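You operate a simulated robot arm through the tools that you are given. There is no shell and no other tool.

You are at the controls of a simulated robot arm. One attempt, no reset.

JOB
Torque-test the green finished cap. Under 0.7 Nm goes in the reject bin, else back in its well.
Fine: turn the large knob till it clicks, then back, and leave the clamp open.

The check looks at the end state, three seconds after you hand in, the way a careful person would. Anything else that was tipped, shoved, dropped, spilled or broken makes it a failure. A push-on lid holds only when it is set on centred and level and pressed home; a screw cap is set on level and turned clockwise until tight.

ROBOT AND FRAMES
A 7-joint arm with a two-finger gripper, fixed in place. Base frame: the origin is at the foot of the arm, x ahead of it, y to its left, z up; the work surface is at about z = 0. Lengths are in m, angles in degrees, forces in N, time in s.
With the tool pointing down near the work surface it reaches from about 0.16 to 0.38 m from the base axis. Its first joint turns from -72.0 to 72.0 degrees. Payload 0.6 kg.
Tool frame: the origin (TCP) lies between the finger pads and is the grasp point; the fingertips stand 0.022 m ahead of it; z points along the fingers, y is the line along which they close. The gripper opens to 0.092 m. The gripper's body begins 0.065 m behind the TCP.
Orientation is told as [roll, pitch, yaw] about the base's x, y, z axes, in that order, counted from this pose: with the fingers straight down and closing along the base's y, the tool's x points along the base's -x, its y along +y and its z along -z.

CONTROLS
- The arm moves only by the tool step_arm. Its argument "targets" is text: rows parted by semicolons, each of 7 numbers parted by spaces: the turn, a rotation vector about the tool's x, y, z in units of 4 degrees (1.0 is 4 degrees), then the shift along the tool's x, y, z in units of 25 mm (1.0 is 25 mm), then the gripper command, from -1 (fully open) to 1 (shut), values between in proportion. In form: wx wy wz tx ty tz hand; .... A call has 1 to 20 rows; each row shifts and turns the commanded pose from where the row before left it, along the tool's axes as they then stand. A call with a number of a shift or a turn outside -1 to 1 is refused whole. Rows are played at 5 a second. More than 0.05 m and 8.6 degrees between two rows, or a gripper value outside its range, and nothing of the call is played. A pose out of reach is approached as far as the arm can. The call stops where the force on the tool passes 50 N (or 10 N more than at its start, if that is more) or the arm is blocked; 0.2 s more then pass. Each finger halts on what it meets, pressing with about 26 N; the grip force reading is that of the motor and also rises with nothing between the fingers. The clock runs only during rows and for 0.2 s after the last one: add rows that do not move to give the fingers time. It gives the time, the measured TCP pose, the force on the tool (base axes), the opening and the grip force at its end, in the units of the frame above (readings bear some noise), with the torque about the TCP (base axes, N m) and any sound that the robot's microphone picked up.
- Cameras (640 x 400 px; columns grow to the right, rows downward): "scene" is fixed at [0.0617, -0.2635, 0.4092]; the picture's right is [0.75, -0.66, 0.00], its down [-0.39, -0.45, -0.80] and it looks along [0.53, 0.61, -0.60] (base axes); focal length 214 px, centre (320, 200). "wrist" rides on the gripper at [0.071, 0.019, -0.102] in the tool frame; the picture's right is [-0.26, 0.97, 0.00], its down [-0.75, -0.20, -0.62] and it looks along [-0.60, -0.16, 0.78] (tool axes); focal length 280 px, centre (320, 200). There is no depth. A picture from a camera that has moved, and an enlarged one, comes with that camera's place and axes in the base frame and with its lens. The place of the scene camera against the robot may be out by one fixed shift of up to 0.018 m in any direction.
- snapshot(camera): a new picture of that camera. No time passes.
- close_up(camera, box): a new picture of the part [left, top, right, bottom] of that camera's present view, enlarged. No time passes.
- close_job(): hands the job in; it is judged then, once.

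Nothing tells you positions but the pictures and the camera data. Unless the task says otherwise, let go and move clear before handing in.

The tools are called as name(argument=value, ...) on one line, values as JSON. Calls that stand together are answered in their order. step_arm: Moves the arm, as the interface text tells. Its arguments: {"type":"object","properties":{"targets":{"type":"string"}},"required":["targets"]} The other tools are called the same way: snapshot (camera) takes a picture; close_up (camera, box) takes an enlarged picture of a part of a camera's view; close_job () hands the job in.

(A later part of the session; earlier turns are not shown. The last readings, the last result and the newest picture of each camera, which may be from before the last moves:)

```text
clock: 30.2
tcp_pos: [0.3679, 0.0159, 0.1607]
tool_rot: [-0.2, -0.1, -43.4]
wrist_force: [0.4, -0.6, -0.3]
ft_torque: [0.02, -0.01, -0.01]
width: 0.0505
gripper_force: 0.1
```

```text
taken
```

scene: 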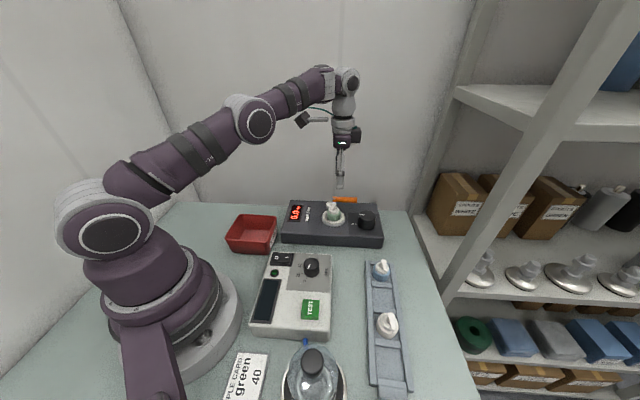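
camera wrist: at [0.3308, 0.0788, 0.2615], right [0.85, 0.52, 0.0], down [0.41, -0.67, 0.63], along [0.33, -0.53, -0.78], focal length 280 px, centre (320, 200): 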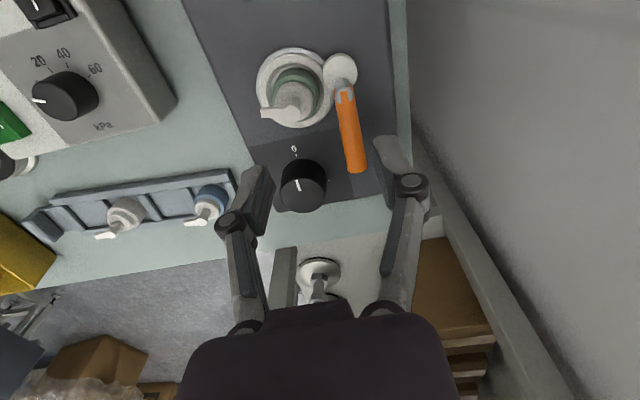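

At this height the straight-down tool reaches only about r≈0.37, so the handle needs a tilt. I'll tilt the tool 20° so the fingers lean outward along the handle, then check the pose.

step_arm(targets="0 -1 0 0 0 0 0.2;0 -1 0 0 0 0 0.2;0 -1 0 0 0 0 0.2;0 -1 0 0 0 0 0.2;0 -1 0 0 0 0 0.2;0 0 0 0 0 0 0.2")

snapshot(camera="wrist")

snapshot(camera="scene")

```text
clock: 31.6
tcp_pos: [0.3672, 0.017, 0.1601]
tool_rot: [-0.2, -20.2, -43.4]
wrist_force: [0.2, -0.8, -0.1]
ft_torque: [-0.01, 0.01, -0.01]
width: 0.0369
gripper_force: 0.1
```

```text
taken
camera wrist: at [0.3085, 0.1007, 0.2309], right [0.84, 0.53, 0.09], down [0.22, -0.49, 0.85], along [0.49, -0.69, -0.53], focal length 280 px, centre (320, 200)
```

wrist: 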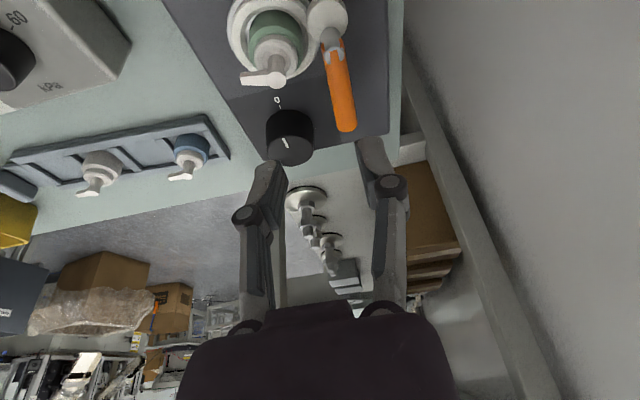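

```text
taken
```

scene: 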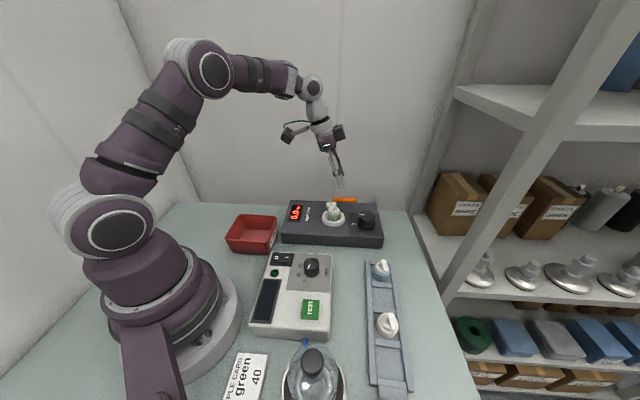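

The tilt gives plenty of reach. Moving over the handle at about 25 mm from its pivot, still above it.

step_arm(targets="0 0 0 0 0.283 0.64 0.2;0 0 0 0 0.283 0.64 0.2;0 0 0 0 0.283 0.64 0.2;0 0 0 0 0 0 0.2")

snapshot(camera="wrist")

close_up(camera="scene", box=[300, 140, 400, 250])

```text
clock: 32.6
tcp_pos: [0.3938, 0.0231, 0.1154]
tool_rot: [-0.2, -20.1, -43.5]
wrist_force: [-1.0, -0.2, 0.4]
ft_torque: [0.01, -0.07, 0.0]
width: 0.0368
gripper_force: 0.1
```

```text
taken
camera wrist: at [0.3348, 0.1056, 0.1864], right [0.84, 0.53, 0.09], down [0.22, -0.49, 0.85], along [0.49, -0.69, -0.53], focal length 280 px, centre (320, 200)
```

wrist: 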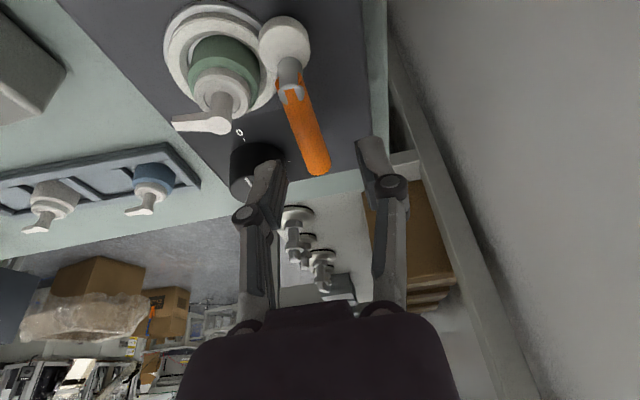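

```text
3.64 times, centred on (350, 195) of scene
camera zoom: at [0.0617, -0.2635, 0.4092], right [0.75, -0.66, 0.0], down [-0.39, -0.45, -0.8], along [0.53, 0.61, -0.6], focal length 780 px, centre (211, 218)
```

zoom: 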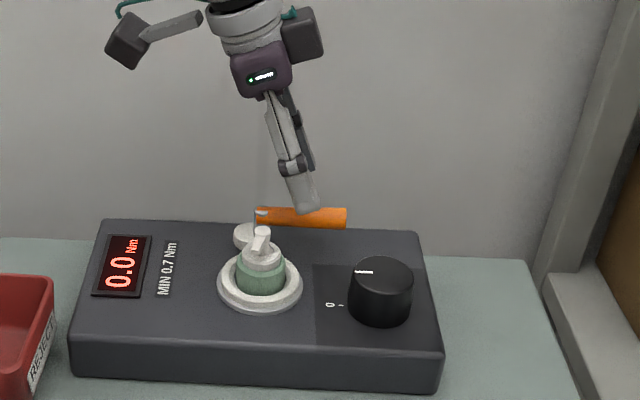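

close_up(camera="wrist", box=[230, 0, 390, 200])

```text
2.00 times, centred on (310, 100) of wrist
camera zoom: at [0.3348, 0.1056, 0.1864], right [0.84, 0.53, 0.09], down [0.22, -0.49, 0.85], along [0.49, -0.69, -0.53], focal length 561 px, centre (340, 400)
```

zoom: 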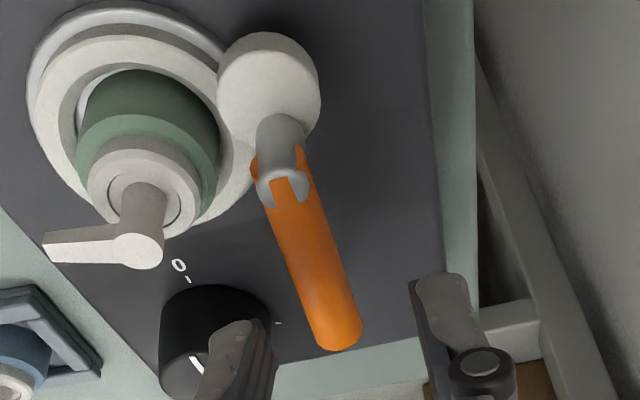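

The handle's axis is about 4 mm off the tool's mid-plane. Correcting that, then lowering so the fingers straddle the handle at 25 mm from the pivot.

step_arm(targets="0 0 0 0 -0.17 0 0.2;0 0 0 0.16 0 0.473 0.2;0 0 0 0.16 0 0.473 0.2;0 0 0 0.16 0 0.473 0.2;0 0 0 0 0 0 0.2")

snapshot(camera="wrist")

close_up(camera="scene", box=[300, 150, 400, 250])

```text
clock: 33.8
tcp_pos: [0.3911, 0.0185, 0.0759]
tool_rot: [0.0, -20.0, -43.4]
wrist_force: [0.1, 0.5, -0.5]
ft_torque: [-0.04, 0.01, 0.0]
width: 0.0369
gripper_force: 0.1
```

```text
taken
camera wrist: at [0.3328, 0.1006, 0.1476], right [0.84, 0.53, 0.09], down [0.22, -0.49, 0.85], along [0.49, -0.69, -0.53], focal length 280 px, centre (320, 200)
```

wrist: 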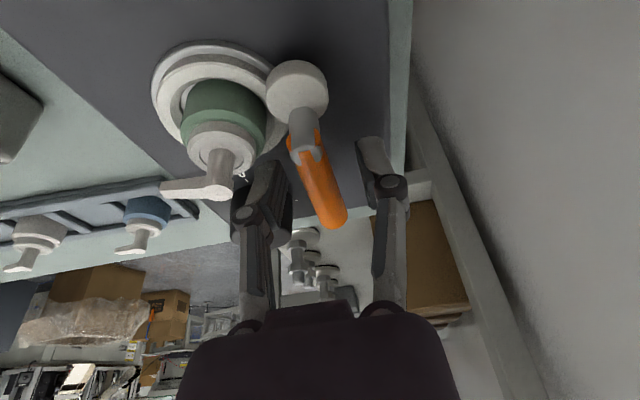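

```text
4.00 times, centred on (350, 200) of scene
camera zoom: at [0.0617, -0.2635, 0.4092], right [0.75, -0.66, 0.0], down [-0.39, -0.45, -0.8], along [0.53, 0.61, -0.6], focal length 858 px, centre (200, 200)
```

zoom: 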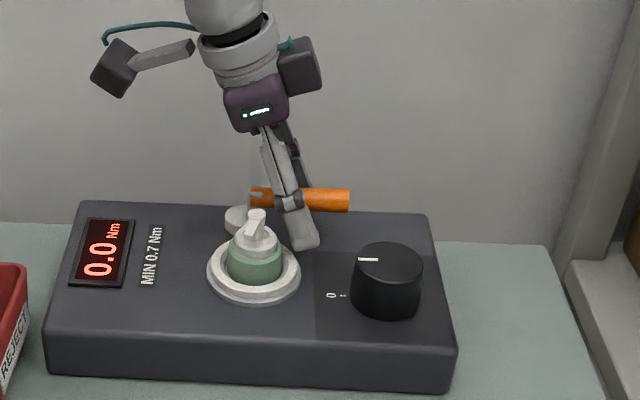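

The fingers now straddle the orange handle. I'll close to a loose fit around it and swing it counter-clockwise by about 20° to see how it responds.

step_arm(targets="0 0 0 0 0 0 0.4;0 0 0 0 0 0 0.6;0 0 0 0 0 0 0.64;0 0 0 0 0 0 0.64;-0.344 0 -0.939 0 0.07 0 0.64;-0.344 0 -0.939 0 0.07 0 0.64;-0.344 0 -0.939 0 0.07 0 0.64;-0.344 0 -0.939 0 0.07 0 0.64;-0.344 0 -0.939 0 0.07 0 0.64;0 0 0 0 0 0 0.64")

snapshot(camera="wrist")

close_up(camera="scene", box=[300, 150, 400, 250])

```text
clock: 36.0
tcp_pos: [0.3982, 0.025, 0.0767]
tool_rot: [0.1, -20.0, -23.3]
wrist_force: [-0.3, -0.8, -1.0]
ft_torque: [0.0, 0.02, 0.0]
width: 0.017
gripper_force: 0.1
```

```text
taken
camera wrist: at [0.313, 0.0826, 0.1482], right [0.61, 0.79, 0.09], down [0.37, -0.38, 0.85], along [0.7, -0.48, -0.53], focal length 280 px, centre (320, 200)
```

wrist: 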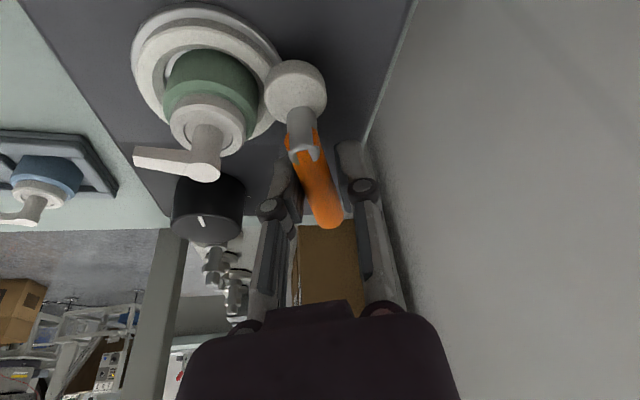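

```text
4.00 times, centred on (350, 200) of scene
camera zoom: at [0.0617, -0.2635, 0.4092], right [0.75, -0.66, 0.0], down [-0.39, -0.45, -0.8], along [0.53, 0.61, -0.6], focal length 858 px, centre (200, 200)
```

zoom: 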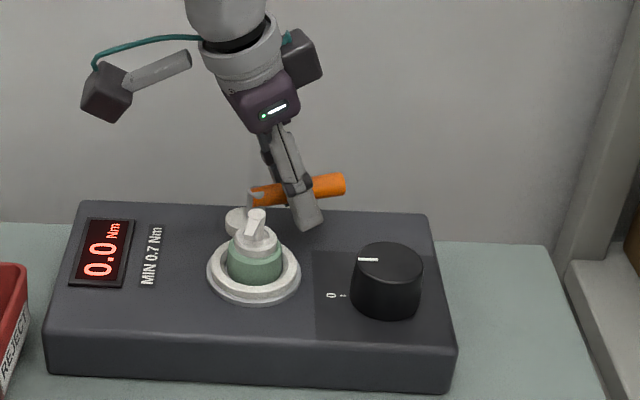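

The handle swings freely toward the wall. Continuing the arc.

step_arm(targets="-0.344 0 -0.939 0 0.07 0 0.64;-0.344 0 -0.939 0 0.07 0 0.64;-0.344 0 -0.939 0 0.07 0 0.64;-0.344 0 -0.939 0 0.07 0 0.64;-0.344 0 -0.939 0 0.07 0 0.64;0 0 0 0 0 0 0.64")

step_arm(targets="-0.344 0 -0.939 0 0.07 0 0.64;-0.344 0 -0.939 0 0.07 0 0.64;-0.344 0 -0.939 0 0.07 0 0.64;-0.344 0 -0.939 0 0.07 0 0.64;-0.344 0 -0.939 0 0.07 0 0.64;0 0 0 0 0 0 0.64")

snapshot(camera="wrist")

close_up(camera="scene", box=[300, 150, 400, 250])

```text
clock: 37.4
tcp_pos: [0.4002, 0.0333, 0.0759]
tool_rot: [0.1, -20.0, -3.3]
wrist_force: [0.0, -0.1, 0.1]
ft_torque: [0.03, -0.01, 0.0]
width: 0.0169
gripper_force: 0.6
```

```text
clock: 38.8
tcp_pos: [0.4009, 0.0416, 0.0778]
tool_rot: [0.2, -20.0, 16.7]
wrist_force: [0.2, -0.2, -0.1]
ft_torque: [0.01, -0.02, -0.04]
width: 0.017
gripper_force: 0.0
```

```text
taken
camera wrist: at [0.2984, 0.0306, 0.1485], right [-0.04, 0.99, 0.09], down [0.53, -0.05, 0.85], along [0.85, 0.08, -0.53], focal length 280 px, centre (320, 200)
```

wrist: 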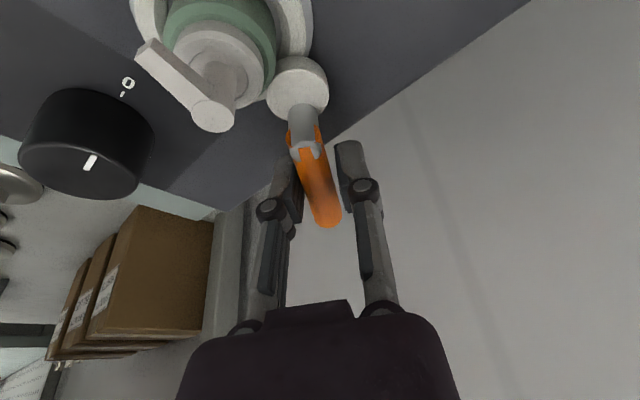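

```text
4.00 times, centred on (350, 200) of scene
camera zoom: at [0.0617, -0.2635, 0.4092], right [0.75, -0.66, 0.0], down [-0.39, -0.45, -0.8], along [0.53, 0.61, -0.6], focal length 858 px, centre (200, 200)
```

zoom: 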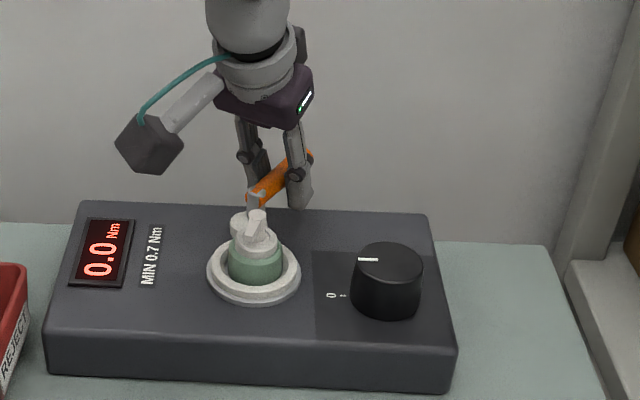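

Handle is at about +12°, and the cam pad is approaching the cap. Continuing, watching for resistance.

step_arm(targets="-0.344 0 -0.939 0 0.07 0 0.64;-0.344 0 -0.939 0 0.07 0 0.64;-0.344 0 -0.939 0 0.07 0 0.64;0 0 0 0 0 0 0.64")

step_arm(targets="-0.344 0 -0.939 0 0.07 0 0.64;-0.344 0 -0.939 0 0.07 0 0.64;-0.344 0 -0.939 0 0.07 0 0.64;0 0 0 0 0 0 0.64")

snapshot(camera="wrist")

close_up(camera="scene", box=[300, 150, 400, 250])

```text
clock: 39.8
tcp_pos: [0.3978, 0.0474, 0.0766]
tool_rot: [0.1, -20.1, 28.7]
wrist_force: [0.5, -0.4, 1.5]
ft_torque: [-0.01, 0.0, -0.02]
width: 0.0168
gripper_force: 0.3
```

```text
clock: 40.8
tcp_pos: [0.3949, 0.0523, 0.0757]
tool_rot: [0.1, -20.1, 40.7]
wrist_force: [-0.2, -0.4, -0.7]
ft_torque: [0.02, 0.0, -0.02]
width: 0.017
gripper_force: 0.0
```

```text
taken
camera wrist: at [0.3065, -0.0007, 0.1484], right [-0.44, 0.89, 0.09], down [0.51, 0.17, 0.85], along [0.74, 0.42, -0.53], focal length 280 px, centre (320, 200)
```

wrist: 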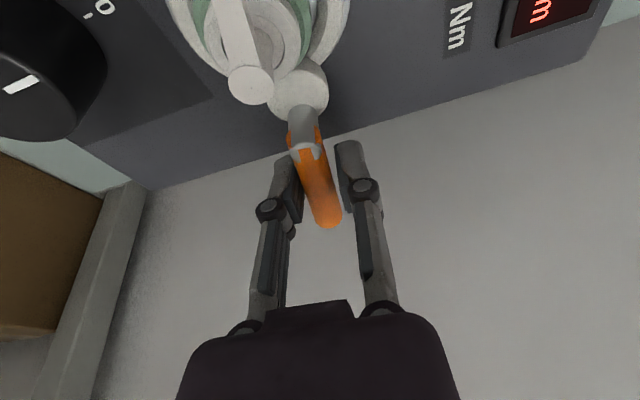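

```text
4.00 times, centred on (350, 200) of scene
camera zoom: at [0.0617, -0.2635, 0.4092], right [0.75, -0.66, 0.0], down [-0.39, -0.45, -0.8], along [0.53, 0.61, -0.6], focal length 858 px, centre (200, 200)
```

zoom: 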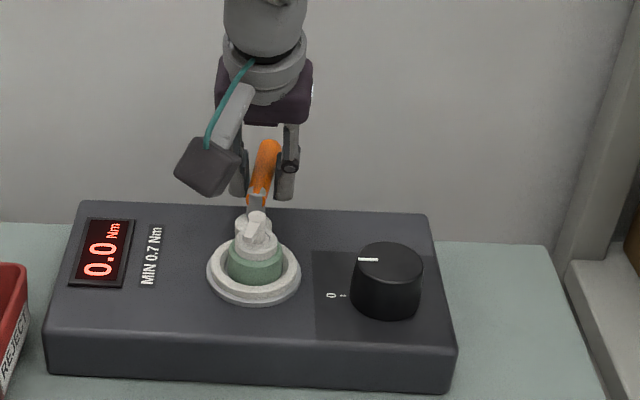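

The cam pad now appears close to the collar. I'll look closely before pushing on.

close_up(camera="wrist", box=[160, 0, 400, 230])

close_up(camera="scene", box=[320, 180, 370, 230])

```text
1.74 times, centred on (280, 115) of wrist
camera zoom: at [0.3065, -0.0007, 0.1484], right [-0.44, 0.89, 0.09], down [0.51, 0.17, 0.85], along [0.74, 0.42, -0.53], focal length 488 px, centre (390, 348)
```

zoom: 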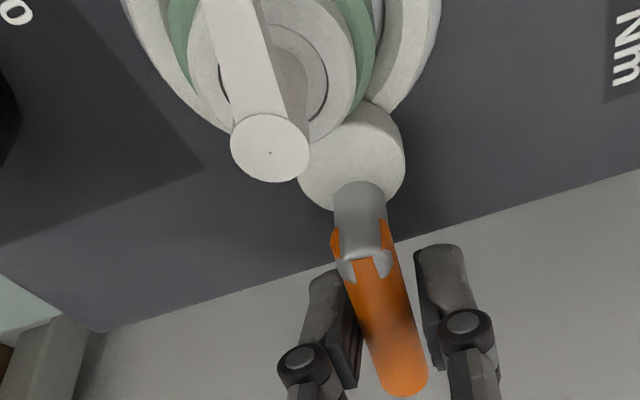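

```text
8.00 times, centred on (345, 205) of scene
camera zoom: at [0.0617, -0.2635, 0.4092], right [0.75, -0.66, 0.0], down [-0.39, -0.45, -0.8], along [0.53, 0.61, -0.6], focal length 1716 px, centre (120, 160)
```

zoom: 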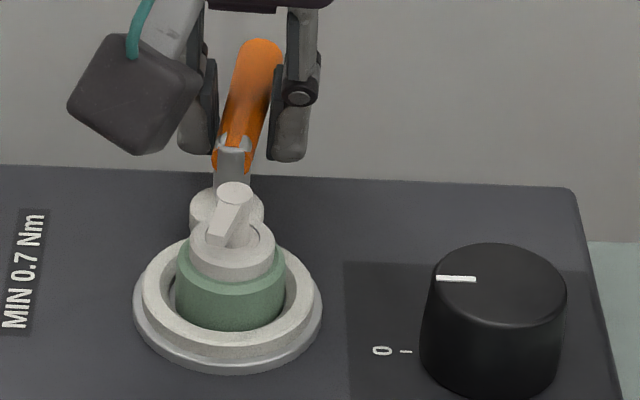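

Still some way to go. Continuing in small increments and checking for a stop.

step_arm(targets="-0.344 0 -0.939 0 0.07 0 0.64;-0.344 0 -0.939 0 0.07 0 0.64;0 0 0 0 0 0 0.64")

step_arm(targets="-0.344 0 -0.939 0 0.07 0 0.64;-0.344 0 -0.939 0 0.07 0 0.64;0 0 0 0 0 0 0.64")

close_up(camera="scene", box=[320, 180, 370, 230])

close_up(camera="wrist", box=[160, 0, 400, 230])

```text
clock: 41.6
tcp_pos: [0.393, 0.0547, 0.0779]
tool_rot: [0.1, -20.1, 48.7]
wrist_force: [0.4, 0.5, -0.2]
ft_torque: [0.01, 0.0, 0.0]
width: 0.0173
gripper_force: 0.3
```

```text
clock: 42.4
tcp_pos: [0.3899, 0.0557, 0.0758]
tool_rot: [0.1, -20.1, 56.6]
wrist_force: [6.3, -12.6, -1.5]
ft_torque: [-0.03, 0.01, -0.19]
width: 0.0249
gripper_force: 6.7
```

```text
8.00 times, centred on (345, 205) of scene
camera zoom: at [0.0617, -0.2635, 0.4092], right [0.75, -0.66, 0.0], down [-0.39, -0.45, -0.8], along [0.53, 0.61, -0.6], focal length 1716 px, centre (120, 160)
```

zoom: 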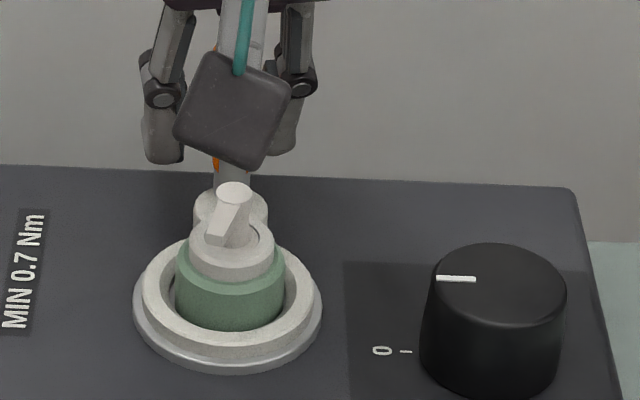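

```text
1.74 times, centred on (280, 115) of wrist
camera zoom: at [0.3186, -0.0189, 0.1478], right [-0.67, 0.74, 0.09], down [0.44, 0.3, 0.85], along [0.59, 0.61, -0.53], focal length 488 px, centre (390, 348)
```

zoom: 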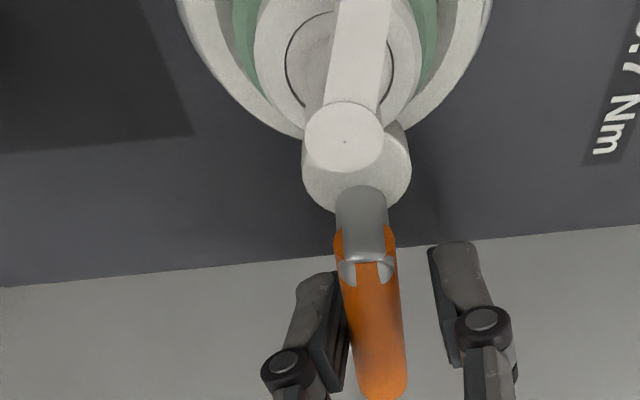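

The handle has met a firm stop after about 90° of travel, with the cam pad facing the cap, so the clamp is closed. I'll unload, open the fingers and lift clear, then check that it stays shut.

step_arm(targets="0.344 0 0.939 0 -0.07 0 0.4;0.344 0 0.939 0 -0.07 0 0.2;0 0 0 0 0 0 0.2;0 0 0 0 0 0 0.2;0 0 0 -0.172 0 -0.47 0.2;0 0 0 -0.172 0 -0.47 0.2;0 0 0 -0.172 0 -0.47 0.2;0 0 0 -0.172 0 -0.47 0.2;0 0 0 -0.172 0 -0.47 0.2;0 0 0 0 0 0 0.2")

snapshot(camera="wrist")

close_up(camera="scene", box=[300, 160, 400, 240])

```text
clock: 44.6
tcp_pos: [0.3914, 0.0546, 0.1398]
tool_rot: [0.0, -20.1, 48.7]
wrist_force: [-0.1, 0.3, -0.4]
ft_torque: [0.01, 0.0, 0.01]
width: 0.0368
gripper_force: 0.0
```

```text
taken
camera wrist: at [0.3118, -0.0096, 0.2114], right [-0.56, 0.82, 0.09], down [0.48, 0.23, 0.85], along [0.67, 0.52, -0.53], focal length 280 px, centre (320, 200)
```

wrist: 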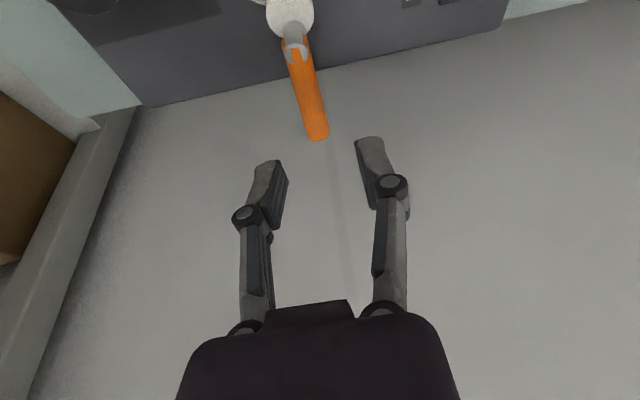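

```text
5.00 times, centred on (350, 200) of scene
camera zoom: at [0.0617, -0.2635, 0.4092], right [0.75, -0.66, 0.0], down [-0.39, -0.45, -0.8], along [0.53, 0.61, -0.6], focal length 1072 px, centre (170, 200)
```

zoom: 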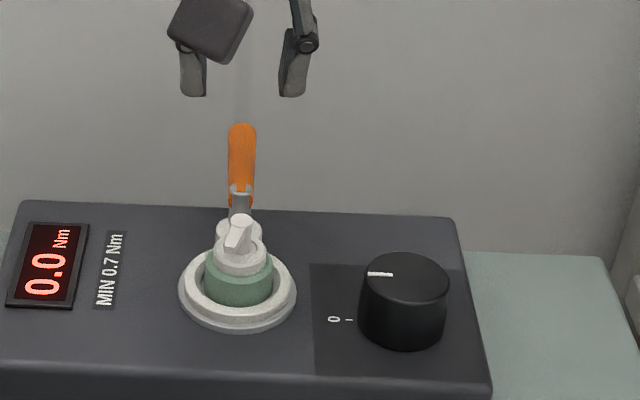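

The clamp holds closed with the handle at 90°. Now I'll move over the large knob, near (0.394, -0.055), keep the tilt for reach, and look at it closely.

step_arm(targets="0 0 0 0.804 -0.738 -0.293 -0.4;0 0 0 0.804 -0.738 -0.293 -0.4;0 0 0 0.804 -0.738 -0.293 -0.4;0 0 0 0.804 -0.738 -0.293 -0.4;0.335 0 0.916 0 0 0 -0.4;0.335 0 0.916 0 0 0 -0.4;0.335 0 0.916 0 0 0 -0.4;0 0 0 0 0 0 -0.4")

snapshot(camera="wrist")

snapshot(camera="scene")

```text
clock: 46.4
tcp_pos: [0.3923, -0.0574, 0.1389]
tool_rot: [0.1, -20.1, 36.9]
wrist_force: [-0.4, 0.3, -0.6]
ft_torque: [0.02, 0.04, 0.0]
width: 0.0643
gripper_force: 0.0
```

```text
taken
camera wrist: at [0.2998, -0.1046, 0.2102], right [-0.38, 0.92, 0.09], down [0.52, 0.13, 0.85], along [0.76, 0.37, -0.53], focal length 280 px, centre (320, 200)
```

wrist: 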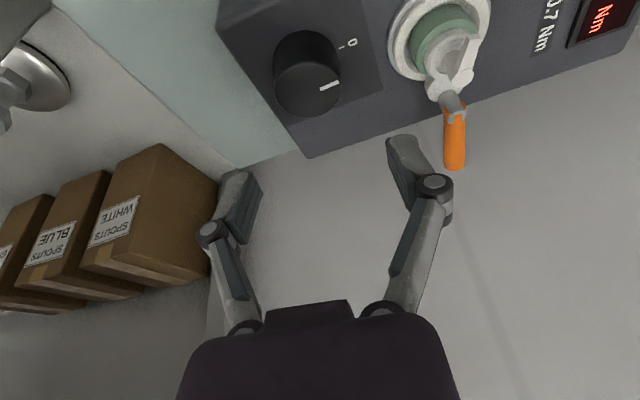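

```text
taken
```

scene: 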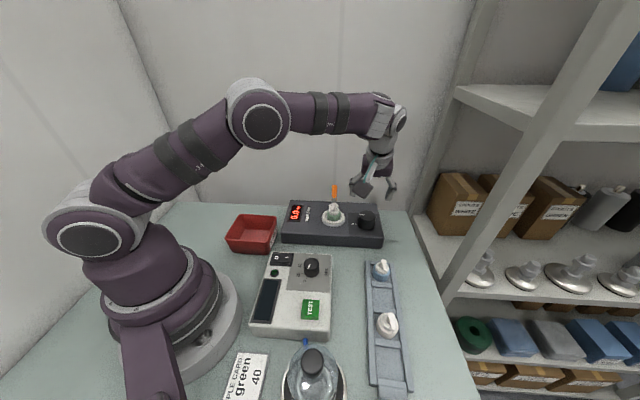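

close_up(camera="wrist", box=[240, 10, 400, 150])

close_up(camera="scene", box=[325, 190, 395, 250])

```text
2.86 times, centred on (320, 80) of wrist
camera zoom: at [0.2998, -0.1046, 0.2102], right [-0.38, 0.92, 0.09], down [0.52, 0.13, 0.85], along [0.76, 0.37, -0.53], focal length 801 px, centre (320, 543)
```

zoom: 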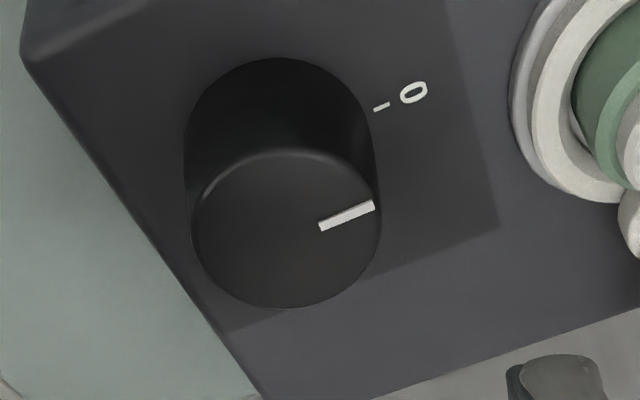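

```text
6.67 times, centred on (360, 220) of scene
camera zoom: at [0.0617, -0.2635, 0.4092], right [0.75, -0.66, 0.0], down [-0.39, -0.45, -0.8], along [0.53, 0.61, -0.6], focal length 1430 px, centre (53, 67)
```

zoom: 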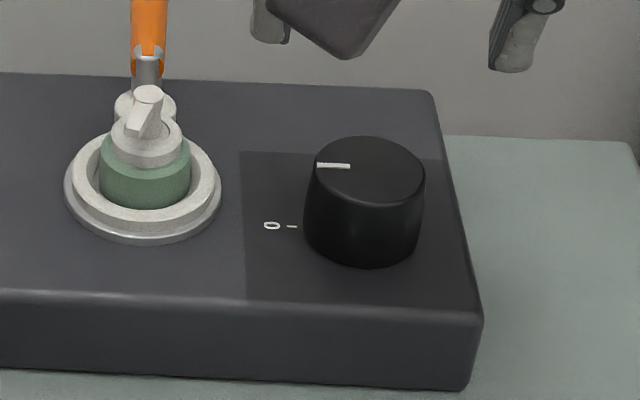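

The knob's top centre triangulates to (0.397, -0.057, 0.065) with 40 mm diameter, its mark pointing to 0; the tester's top is at z≈0.039. I'll centre the open fingers over it and descend to just above.

step_arm(targets="0 0 0 0 -0.1 0 -0.4;0 0 0 0.207 0 0.563 -0.4;0 0 0 0.207 0 0.563 -0.4;0 0 0 0.207 0 0.563 -0.4;0 0 0 0 0 0 -0.4")

snapshot(camera="wrist")

close_up(camera="scene", box=[320, 150, 420, 250])

```text
clock: 47.6
tcp_pos: [0.3922, -0.0608, 0.0946]
tool_rot: [0.0, -20.1, 36.9]
wrist_force: [0.1, 0.1, 0.7]
ft_torque: [-0.01, -0.02, -0.01]
width: 0.0642
gripper_force: 0.0
```

```text
taken
camera wrist: at [0.3005, -0.1069, 0.1656], right [-0.38, 0.92, 0.09], down [0.52, 0.13, 0.85], along [0.76, 0.37, -0.53], focal length 280 px, centre (320, 200)
```

wrist: 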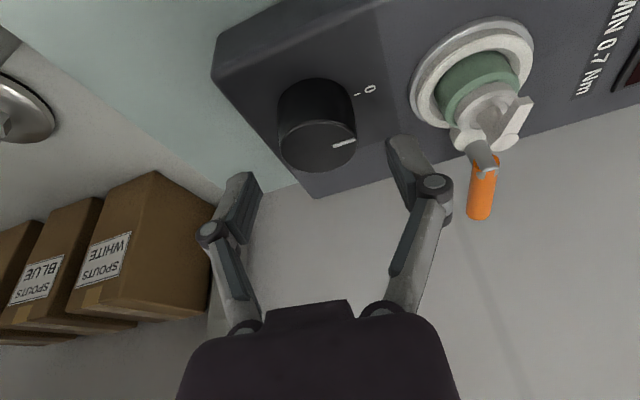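

```text
4.00 times, centred on (370, 200) of scene
camera zoom: at [0.0617, -0.2635, 0.4092], right [0.75, -0.66, 0.0], down [-0.39, -0.45, -0.8], along [0.53, 0.61, -0.6], focal length 858 px, centre (120, 200)
```

zoom: 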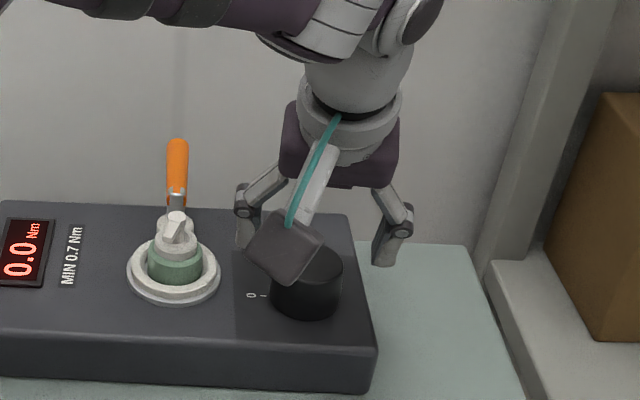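

close_up(camera="wrist", box=[220, 60, 460, 220])

```text
2.50 times, centred on (340, 140) of wrist
camera zoom: at [0.3005, -0.1069, 0.1656], right [-0.38, 0.92, 0.09], down [0.52, 0.13, 0.85], along [0.76, 0.37, -0.53], focal length 701 px, centre (270, 350)
```

zoom: 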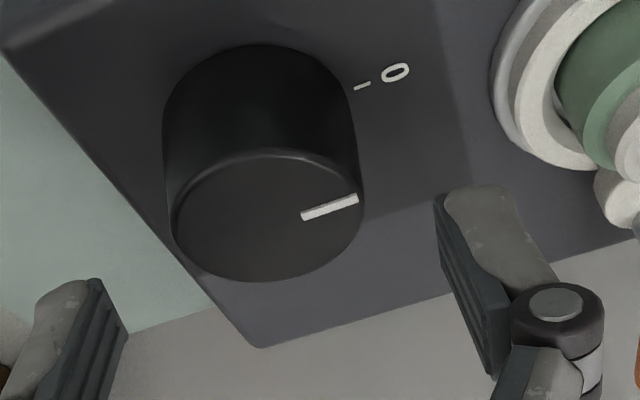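

The knob is well aligned between the fingers. I'll descend around it and close on it.

step_arm(targets="0 0 0 0.091 0 0.345 -0.4;0 0 0 0.091 0 0.345 -0.4;0 0 0 0.091 0 0.345 -0.4;0 0 0 0 0 0 -0.4")

close_up(camera="scene", box=[320, 150, 420, 250])

close_up(camera="wrist", box=[200, 60, 440, 240])

```text
clock: 48.6
tcp_pos: [0.3947, -0.0595, 0.0663]
tool_rot: [0.1, -20.1, 37.0]
wrist_force: [0.2, -0.5, 0.1]
ft_torque: [0.02, 0.02, 0.02]
width: 0.0642
gripper_force: 0.1
```

```text
4.00 times, centred on (370, 200) of scene
camera zoom: at [0.0617, -0.2635, 0.4092], right [0.75, -0.66, 0.0], down [-0.39, -0.45, -0.8], along [0.53, 0.61, -0.6], focal length 858 px, centre (120, 200)
```

zoom: 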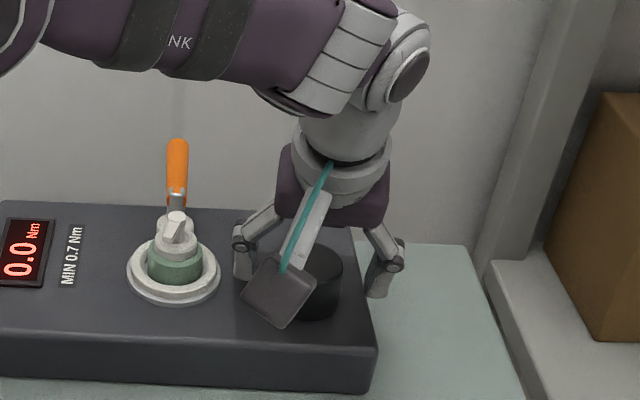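

```text
2.22 times, centred on (320, 150) of wrist
camera zoom: at [0.3034, -0.1055, 0.1385], right [-0.38, 0.92, 0.09], down [0.52, 0.13, 0.85], along [0.76, 0.37, -0.53], focal length 623 px, centre (320, 311)
```

zoom: 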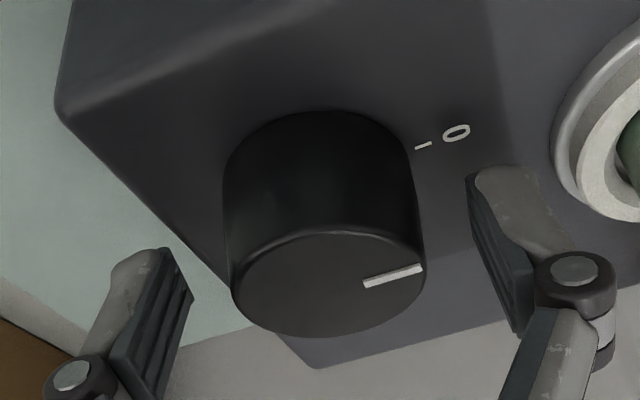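

Now closing on the knob.

step_arm(targets="0 0 0 0 0 0 0;0 0 0 0 0 0 0.2;0 0 0 0 0 0 0.4;0 0 0 0 0 0 1;0 0 0 0 0 0 1;0 0 0 0 0 0 1")

close_up(camera="wrist", box=[200, 60, 440, 240])

```text
clock: 50.0
tcp_pos: [0.3946, -0.0589, 0.0673]
tool_rot: [0.3, -20.0, 37.0]
wrist_force: [-26.4, 27.4, 10.8]
ft_torque: [0.46, 0.66, 0.02]
width: 0.0414
gripper_force: 28.3
```

```text
2.22 times, centred on (320, 150) of wrist
camera zoom: at [0.3032, -0.1048, 0.1385], right [-0.39, 0.92, 0.09], down [0.52, 0.13, 0.84], along [0.76, 0.38, -0.53], focal length 623 px, centre (320, 311)
```

zoom: 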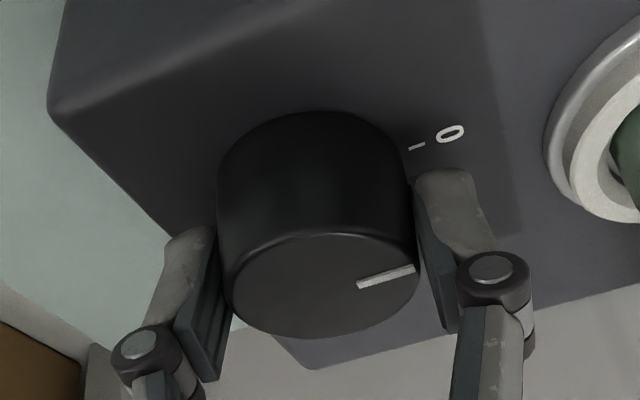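

The grip is slightly off-centre: about 38 N is pushing sideways toward +n. I'll shift the tool in small steps to balance the two fingers.

step_arm(targets="0 0 0 0 0.04 0 1;0 0 0 0 0 0 1;0 0 0 0 0 0 1")

```text
clock: 50.8
tcp_pos: [0.3944, -0.0579, 0.0676]
tool_rot: [0.1, -20.2, 37.0]
wrist_force: [2.6, 19.9, -18.1]
ft_torque: [0.33, -0.12, -0.31]
width: 0.0415
gripper_force: 28.2
```

step_arm(targets="0 0 0 0 0 0 -0.1;0 0 0 0 0 0 -0.1;0 0 0 0 0.015 0 -0.1;0 0 0 0 0 0 -0.1;0 0 0 0 0 0 0.1;0 0 0 0 0 0 0.15;0 0 0 0 0 0 1;0 0 0 0 0 0 1;0 0 0 0 0 0 1;0 0 0 0 0 0 1")

close_up(camera="wrist", box=[200, 60, 440, 240])

close_up(camera="scene", box=[280, 190, 390, 250])

```text
clock: 53.0
tcp_pos: [0.3945, -0.0574, 0.0693]
tool_rot: [0.0, -20.1, 36.9]
wrist_force: [7.1, -8.5, 1.0]
ft_torque: [-0.12, -0.11, -0.06]
width: 0.0415
gripper_force: 28.3
```

```text
2.22 times, centred on (320, 150) of wrist
camera zoom: at [0.3024, -0.1042, 0.1392], right [-0.38, 0.92, 0.09], down [0.52, 0.13, 0.85], along [0.77, 0.37, -0.53], focal length 623 px, centre (320, 311)
```

zoom: 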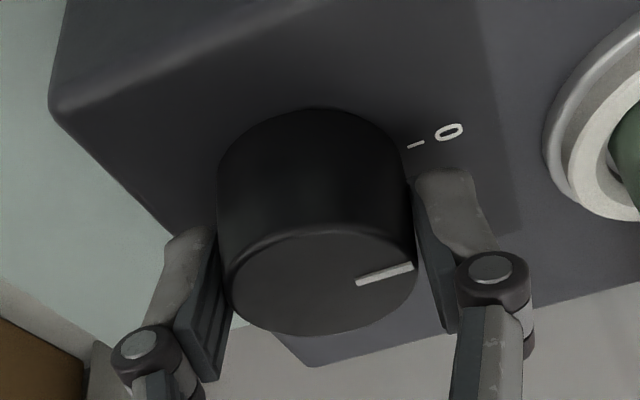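

```text
5.82 times, centred on (335, 220) of scene
camera zoom: at [0.0617, -0.2635, 0.4092], right [0.75, -0.66, 0.0], down [-0.39, -0.45, -0.8], along [0.53, 0.61, -0.6], focal length 1248 px, centre (233, 84)
```

zoom: 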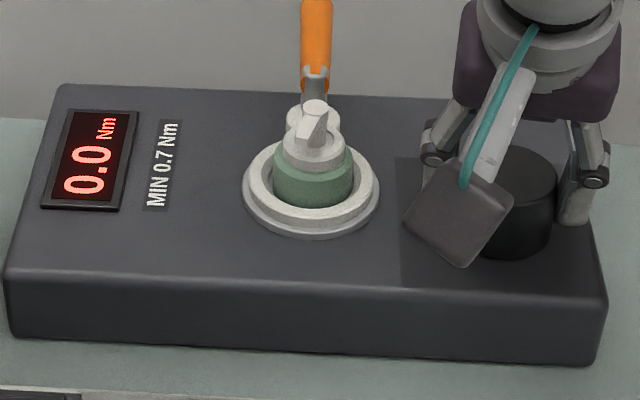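

Balanced grip now. I'll turn the knob clockwise by 8° and check the torque reading and display.

step_arm(targets="0.344 0 0.939 0 0.0115 0 1;0.344 0 0.939 0 0.0115 0 1;0 0 0 0 0 0 1")

close_up(camera="scene", box=[280, 190, 390, 250])

close_up(camera="wrist", box=[200, 60, 440, 240])

```text
clock: 53.8
tcp_pos: [0.3944, -0.0581, 0.068]
tool_rot: [-0.1, -20.1, 28.8]
wrist_force: [23.6, -16.1, -10.3]
ft_torque: [-0.39, -0.26, -0.05]
width: 0.0412
gripper_force: 28.3
```

```text
5.82 times, centred on (335, 220) of scene
camera zoom: at [0.0618, -0.2635, 0.4092], right [0.75, -0.66, 0.0], down [-0.39, -0.45, -0.8], along [0.53, 0.61, -0.6], focal length 1248 px, centre (233, 84)
```

zoom: 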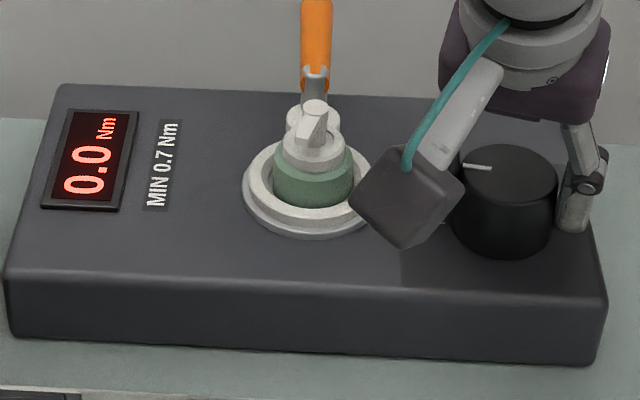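

```text
2.22 times, centred on (320, 150) of wrist
camera zoom: at [0.2967, -0.0904, 0.1392], right [-0.25, 0.96, 0.09], down [0.53, 0.06, 0.85], along [0.81, 0.26, -0.53], focal length 623 px, centre (320, 311)
```

zoom: 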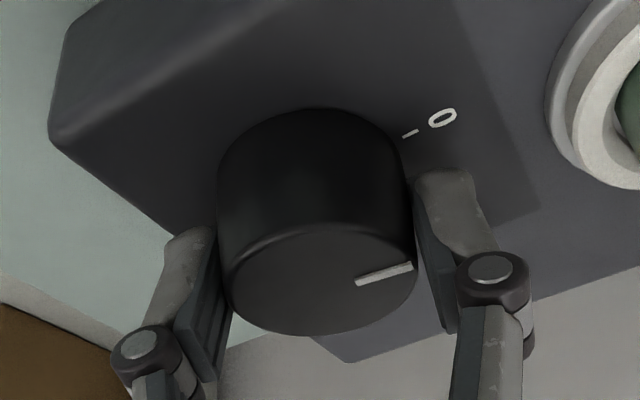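

The knob turns with the gripper (mark fixed relative to the fingers). I'll add a small lateral correction and keep turning clockwise.

step_arm(targets="0 0 0 -0.012 -0.03 0.01 1;0.344 0 0.939 0 0.0115 0 1;0.344 0 0.939 0 0.0115 0 1;0 0 0 0 0 0 1")

close_up(camera="scene", box=[280, 190, 390, 250])

```text
clock: 54.8
tcp_pos: [0.3942, -0.0579, 0.067]
tool_rot: [0.0, -20.1, 20.9]
wrist_force: [5.8, -19.7, 14.7]
ft_torque: [-0.48, -0.18, -0.08]
width: 0.0408
gripper_force: 27.9
```

```text
5.82 times, centred on (335, 220) of scene
camera zoom: at [0.0617, -0.2635, 0.4092], right [0.75, -0.66, 0.0], down [-0.39, -0.45, -0.8], along [0.53, 0.61, -0.6], focal length 1248 px, centre (233, 84)
```

zoom: 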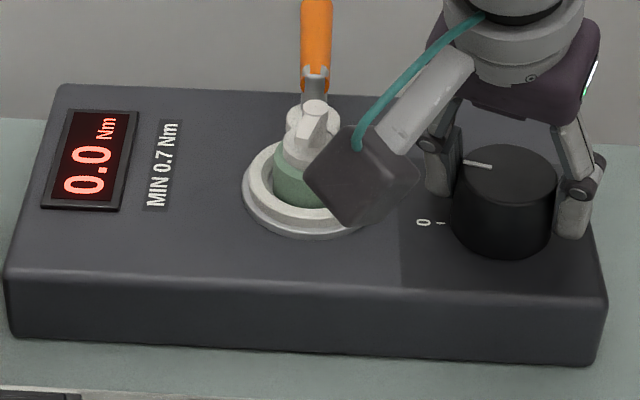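

The knob is following (mark has turned about 15°). Display still 0.0; continuing clockwise with a small correction.

step_arm(targets="0.344 0 0.939 0 -0.005 0 1;0.344 0 0.939 0 0 0 1;0.344 0 0.939 0 0.005 0 1;0.344 0 0.939 0 0.01 0 1;0 0 0 0 0 0 1")

close_up(camera="scene", box=[280, 190, 390, 250])

close_up(camera="wrist", box=[200, 60, 440, 240])

```text
clock: 56.0
tcp_pos: [0.3943, -0.0575, 0.068]
tool_rot: [0.0, -20.0, 4.7]
wrist_force: [19.6, -24.8, -8.1]
ft_torque: [-0.41, -0.58, -0.04]
width: 0.041
gripper_force: 27.7
```

```text
5.82 times, centred on (335, 220) of scene
camera zoom: at [0.0617, -0.2635, 0.4092], right [0.75, -0.66, 0.0], down [-0.39, -0.45, -0.8], along [0.53, 0.61, -0.6], focal length 1248 px, centre (233, 84)
```

zoom: 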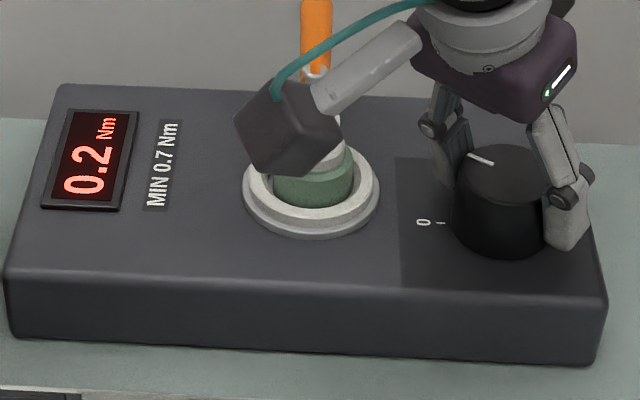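

```text
2.22 times, centred on (320, 150) of wrist
camera zoom: at [0.292, -0.0472, 0.1393], right [0.16, 0.98, 0.09], down [0.51, -0.16, 0.85], along [0.84, -0.09, -0.53], focal length 623 px, centre (320, 311)
```

zoom: 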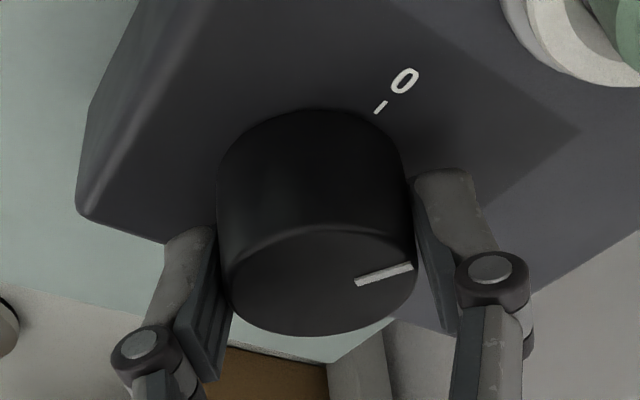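

The display now reads 0.2 Nm at about 32° clockwise, so the direction is right. I'll correct the lateral load and continue in small steps, watching for the click.

step_arm(targets="0 0 0 -0.019 -0.032 0.007 1;0.344 0 0.939 0 0.008 0 1;0.344 0 0.939 0 0.008 0 1;0 0 0 0 0 0 1")

close_up(camera="scene", box=[280, 190, 390, 250])

```text
clock: 57.0
tcp_pos: [0.394, -0.0569, 0.0679]
tool_rot: [0.1, -20.1, -3.2]
wrist_force: [-5.5, -14.8, 15.2]
ft_torque: [-0.38, 0.41, -0.03]
width: 0.041
gripper_force: 27.8
```

```text
5.82 times, centred on (335, 220) of scene
camera zoom: at [0.0617, -0.2635, 0.4092], right [0.75, -0.66, 0.0], down [-0.39, -0.45, -0.8], along [0.53, 0.61, -0.6], focal length 1248 px, centre (233, 84)
```

zoom: 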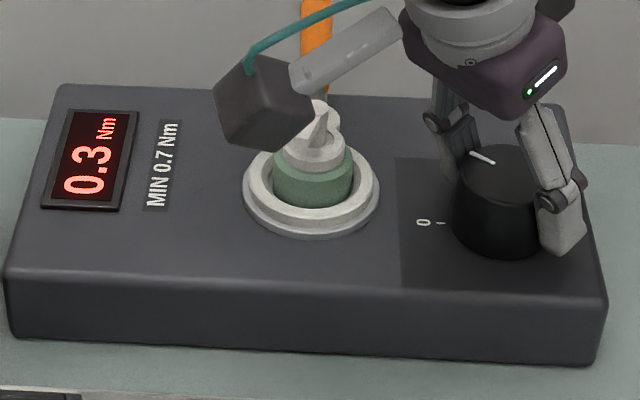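

0.3 Nm and rising. Continuing.

step_arm(targets="0.344 0 0.939 0 -0.008 0 1;0.344 0 0.939 0 0.008 0 1;0 0 0 0 0 0 1")

close_up(camera="scene", box=[280, 190, 390, 250])

```text
clock: 57.8
tcp_pos: [0.3952, -0.0582, 0.0676]
tool_rot: [0.0, -19.9, -11.0]
wrist_force: [-7.8, -10.0, 17.0]
ft_torque: [-0.32, 0.01, 0.01]
width: 0.0412
gripper_force: 27.3
```

```text
5.82 times, centred on (335, 220) of scene
camera zoom: at [0.0617, -0.2635, 0.4092], right [0.75, -0.66, 0.0], down [-0.39, -0.45, -0.8], along [0.53, 0.61, -0.6], focal length 1248 px, centre (233, 84)
```

zoom: 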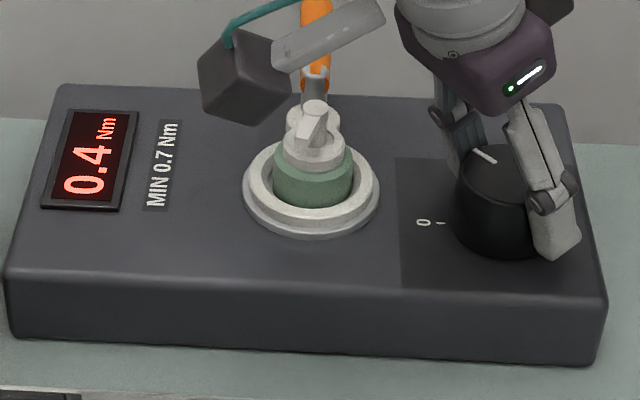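

0.4 Nm, forces modest. Continuing clockwise in 8° steps.

step_arm(targets="0.344 0 0.939 0 0.008 0 1;0.344 0 0.939 0 0.008 0 1;0 0 0 0 0 0 1")

close_up(camera="scene", box=[280, 190, 390, 250])

```text
clock: 58.6
tcp_pos: [0.3945, -0.057, 0.0663]
tool_rot: [-0.2, -20.0, -19.1]
wrist_force: [-14.1, -15.1, 14.9]
ft_torque: [-0.46, 0.18, 0.0]
width: 0.0412
gripper_force: 27.9
```

```text
5.82 times, centred on (335, 220) of scene
camera zoom: at [0.0617, -0.2635, 0.4092], right [0.75, -0.66, 0.0], down [-0.39, -0.45, -0.8], along [0.53, 0.61, -0.6], focal length 1248 px, centre (233, 84)
```

zoom: 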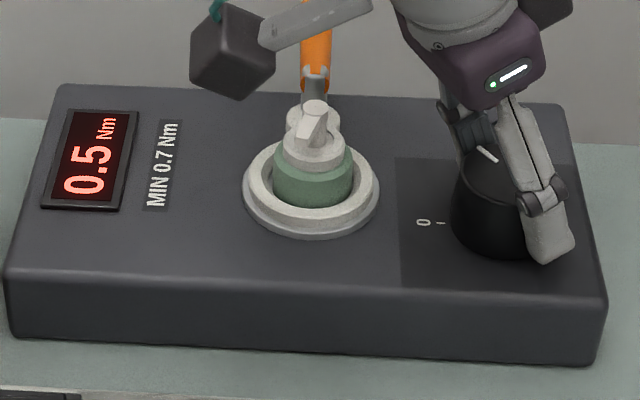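

0.5 Nm. Going in 4° steps now so I catch the reading at the click.

step_arm(targets="0.344 0 0.939 0 -0.012 0 1;0 0 0 0 0 0 1")

close_up(camera="scene", box=[280, 190, 390, 250])

```text
clock: 59.2
tcp_pos: [0.3941, -0.057, 0.0656]
tool_rot: [0.1, -20.0, -23.1]
wrist_force: [0.8, -13.4, -3.7]
ft_torque: [-0.07, 0.07, 0.0]
width: 0.041
gripper_force: 28.3
```

```text
5.82 times, centred on (335, 220) of scene
camera zoom: at [0.0617, -0.2635, 0.4092], right [0.75, -0.66, 0.0], down [-0.39, -0.45, -0.8], along [0.53, 0.61, -0.6], focal length 1248 px, centre (233, 84)
```

zoom: 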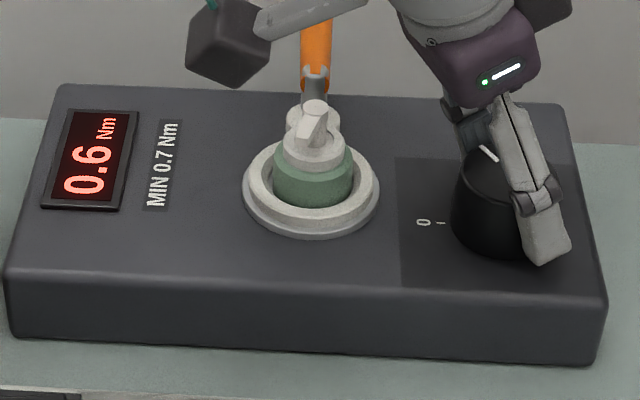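

0.6 Nm, no click yet. Another 4°.

step_arm(targets="0.344 0 0.939 0 0 0 1;0 0 0 0 0 0 1")

close_up(camera="scene", box=[280, 190, 390, 250])

```text
clock: 59.8
tcp_pos: [0.3945, -0.0577, 0.0659]
tool_rot: [0.0, -20.1, -27.1]
wrist_force: [10.3, -13.7, -16.9]
ft_torque: [-0.22, -0.36, 0.01]
width: 0.0411
gripper_force: 28.2
```

```text
5.82 times, centred on (335, 220) of scene
camera zoom: at [0.0618, -0.2635, 0.4092], right [0.75, -0.66, 0.0], down [-0.39, -0.45, -0.8], along [0.53, 0.61, -0.6], focal length 1248 px, centre (233, 84)
```

zoom: 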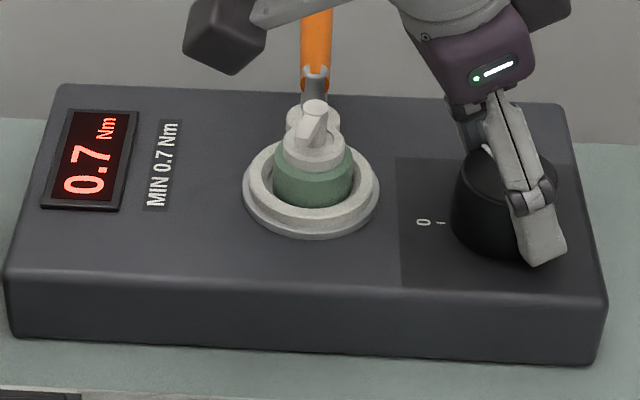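

0.7 Nm and still no click. Continuing in 4° steps.

step_arm(targets="0.344 0 0.939 0 0 0 1;0 0 0 0 0 0 1")

close_up(camera="scene", box=[280, 190, 390, 250])

```text
clock: 60.4
tcp_pos: [0.3941, -0.0574, 0.0675]
tool_rot: [0.1, -20.1, -31.1]
wrist_force: [8.8, -11.5, -17.1]
ft_torque: [-0.19, -0.27, 0.02]
width: 0.0414
gripper_force: 28.1
```

```text
5.82 times, centred on (335, 220) of scene
camera zoom: at [0.0618, -0.2635, 0.4092], right [0.75, -0.66, 0.0], down [-0.39, -0.45, -0.8], along [0.53, 0.61, -0.6], focal length 1248 px, centre (233, 84)
```

zoom: 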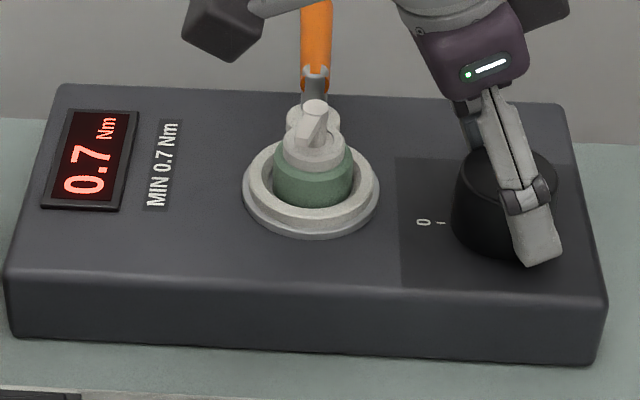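

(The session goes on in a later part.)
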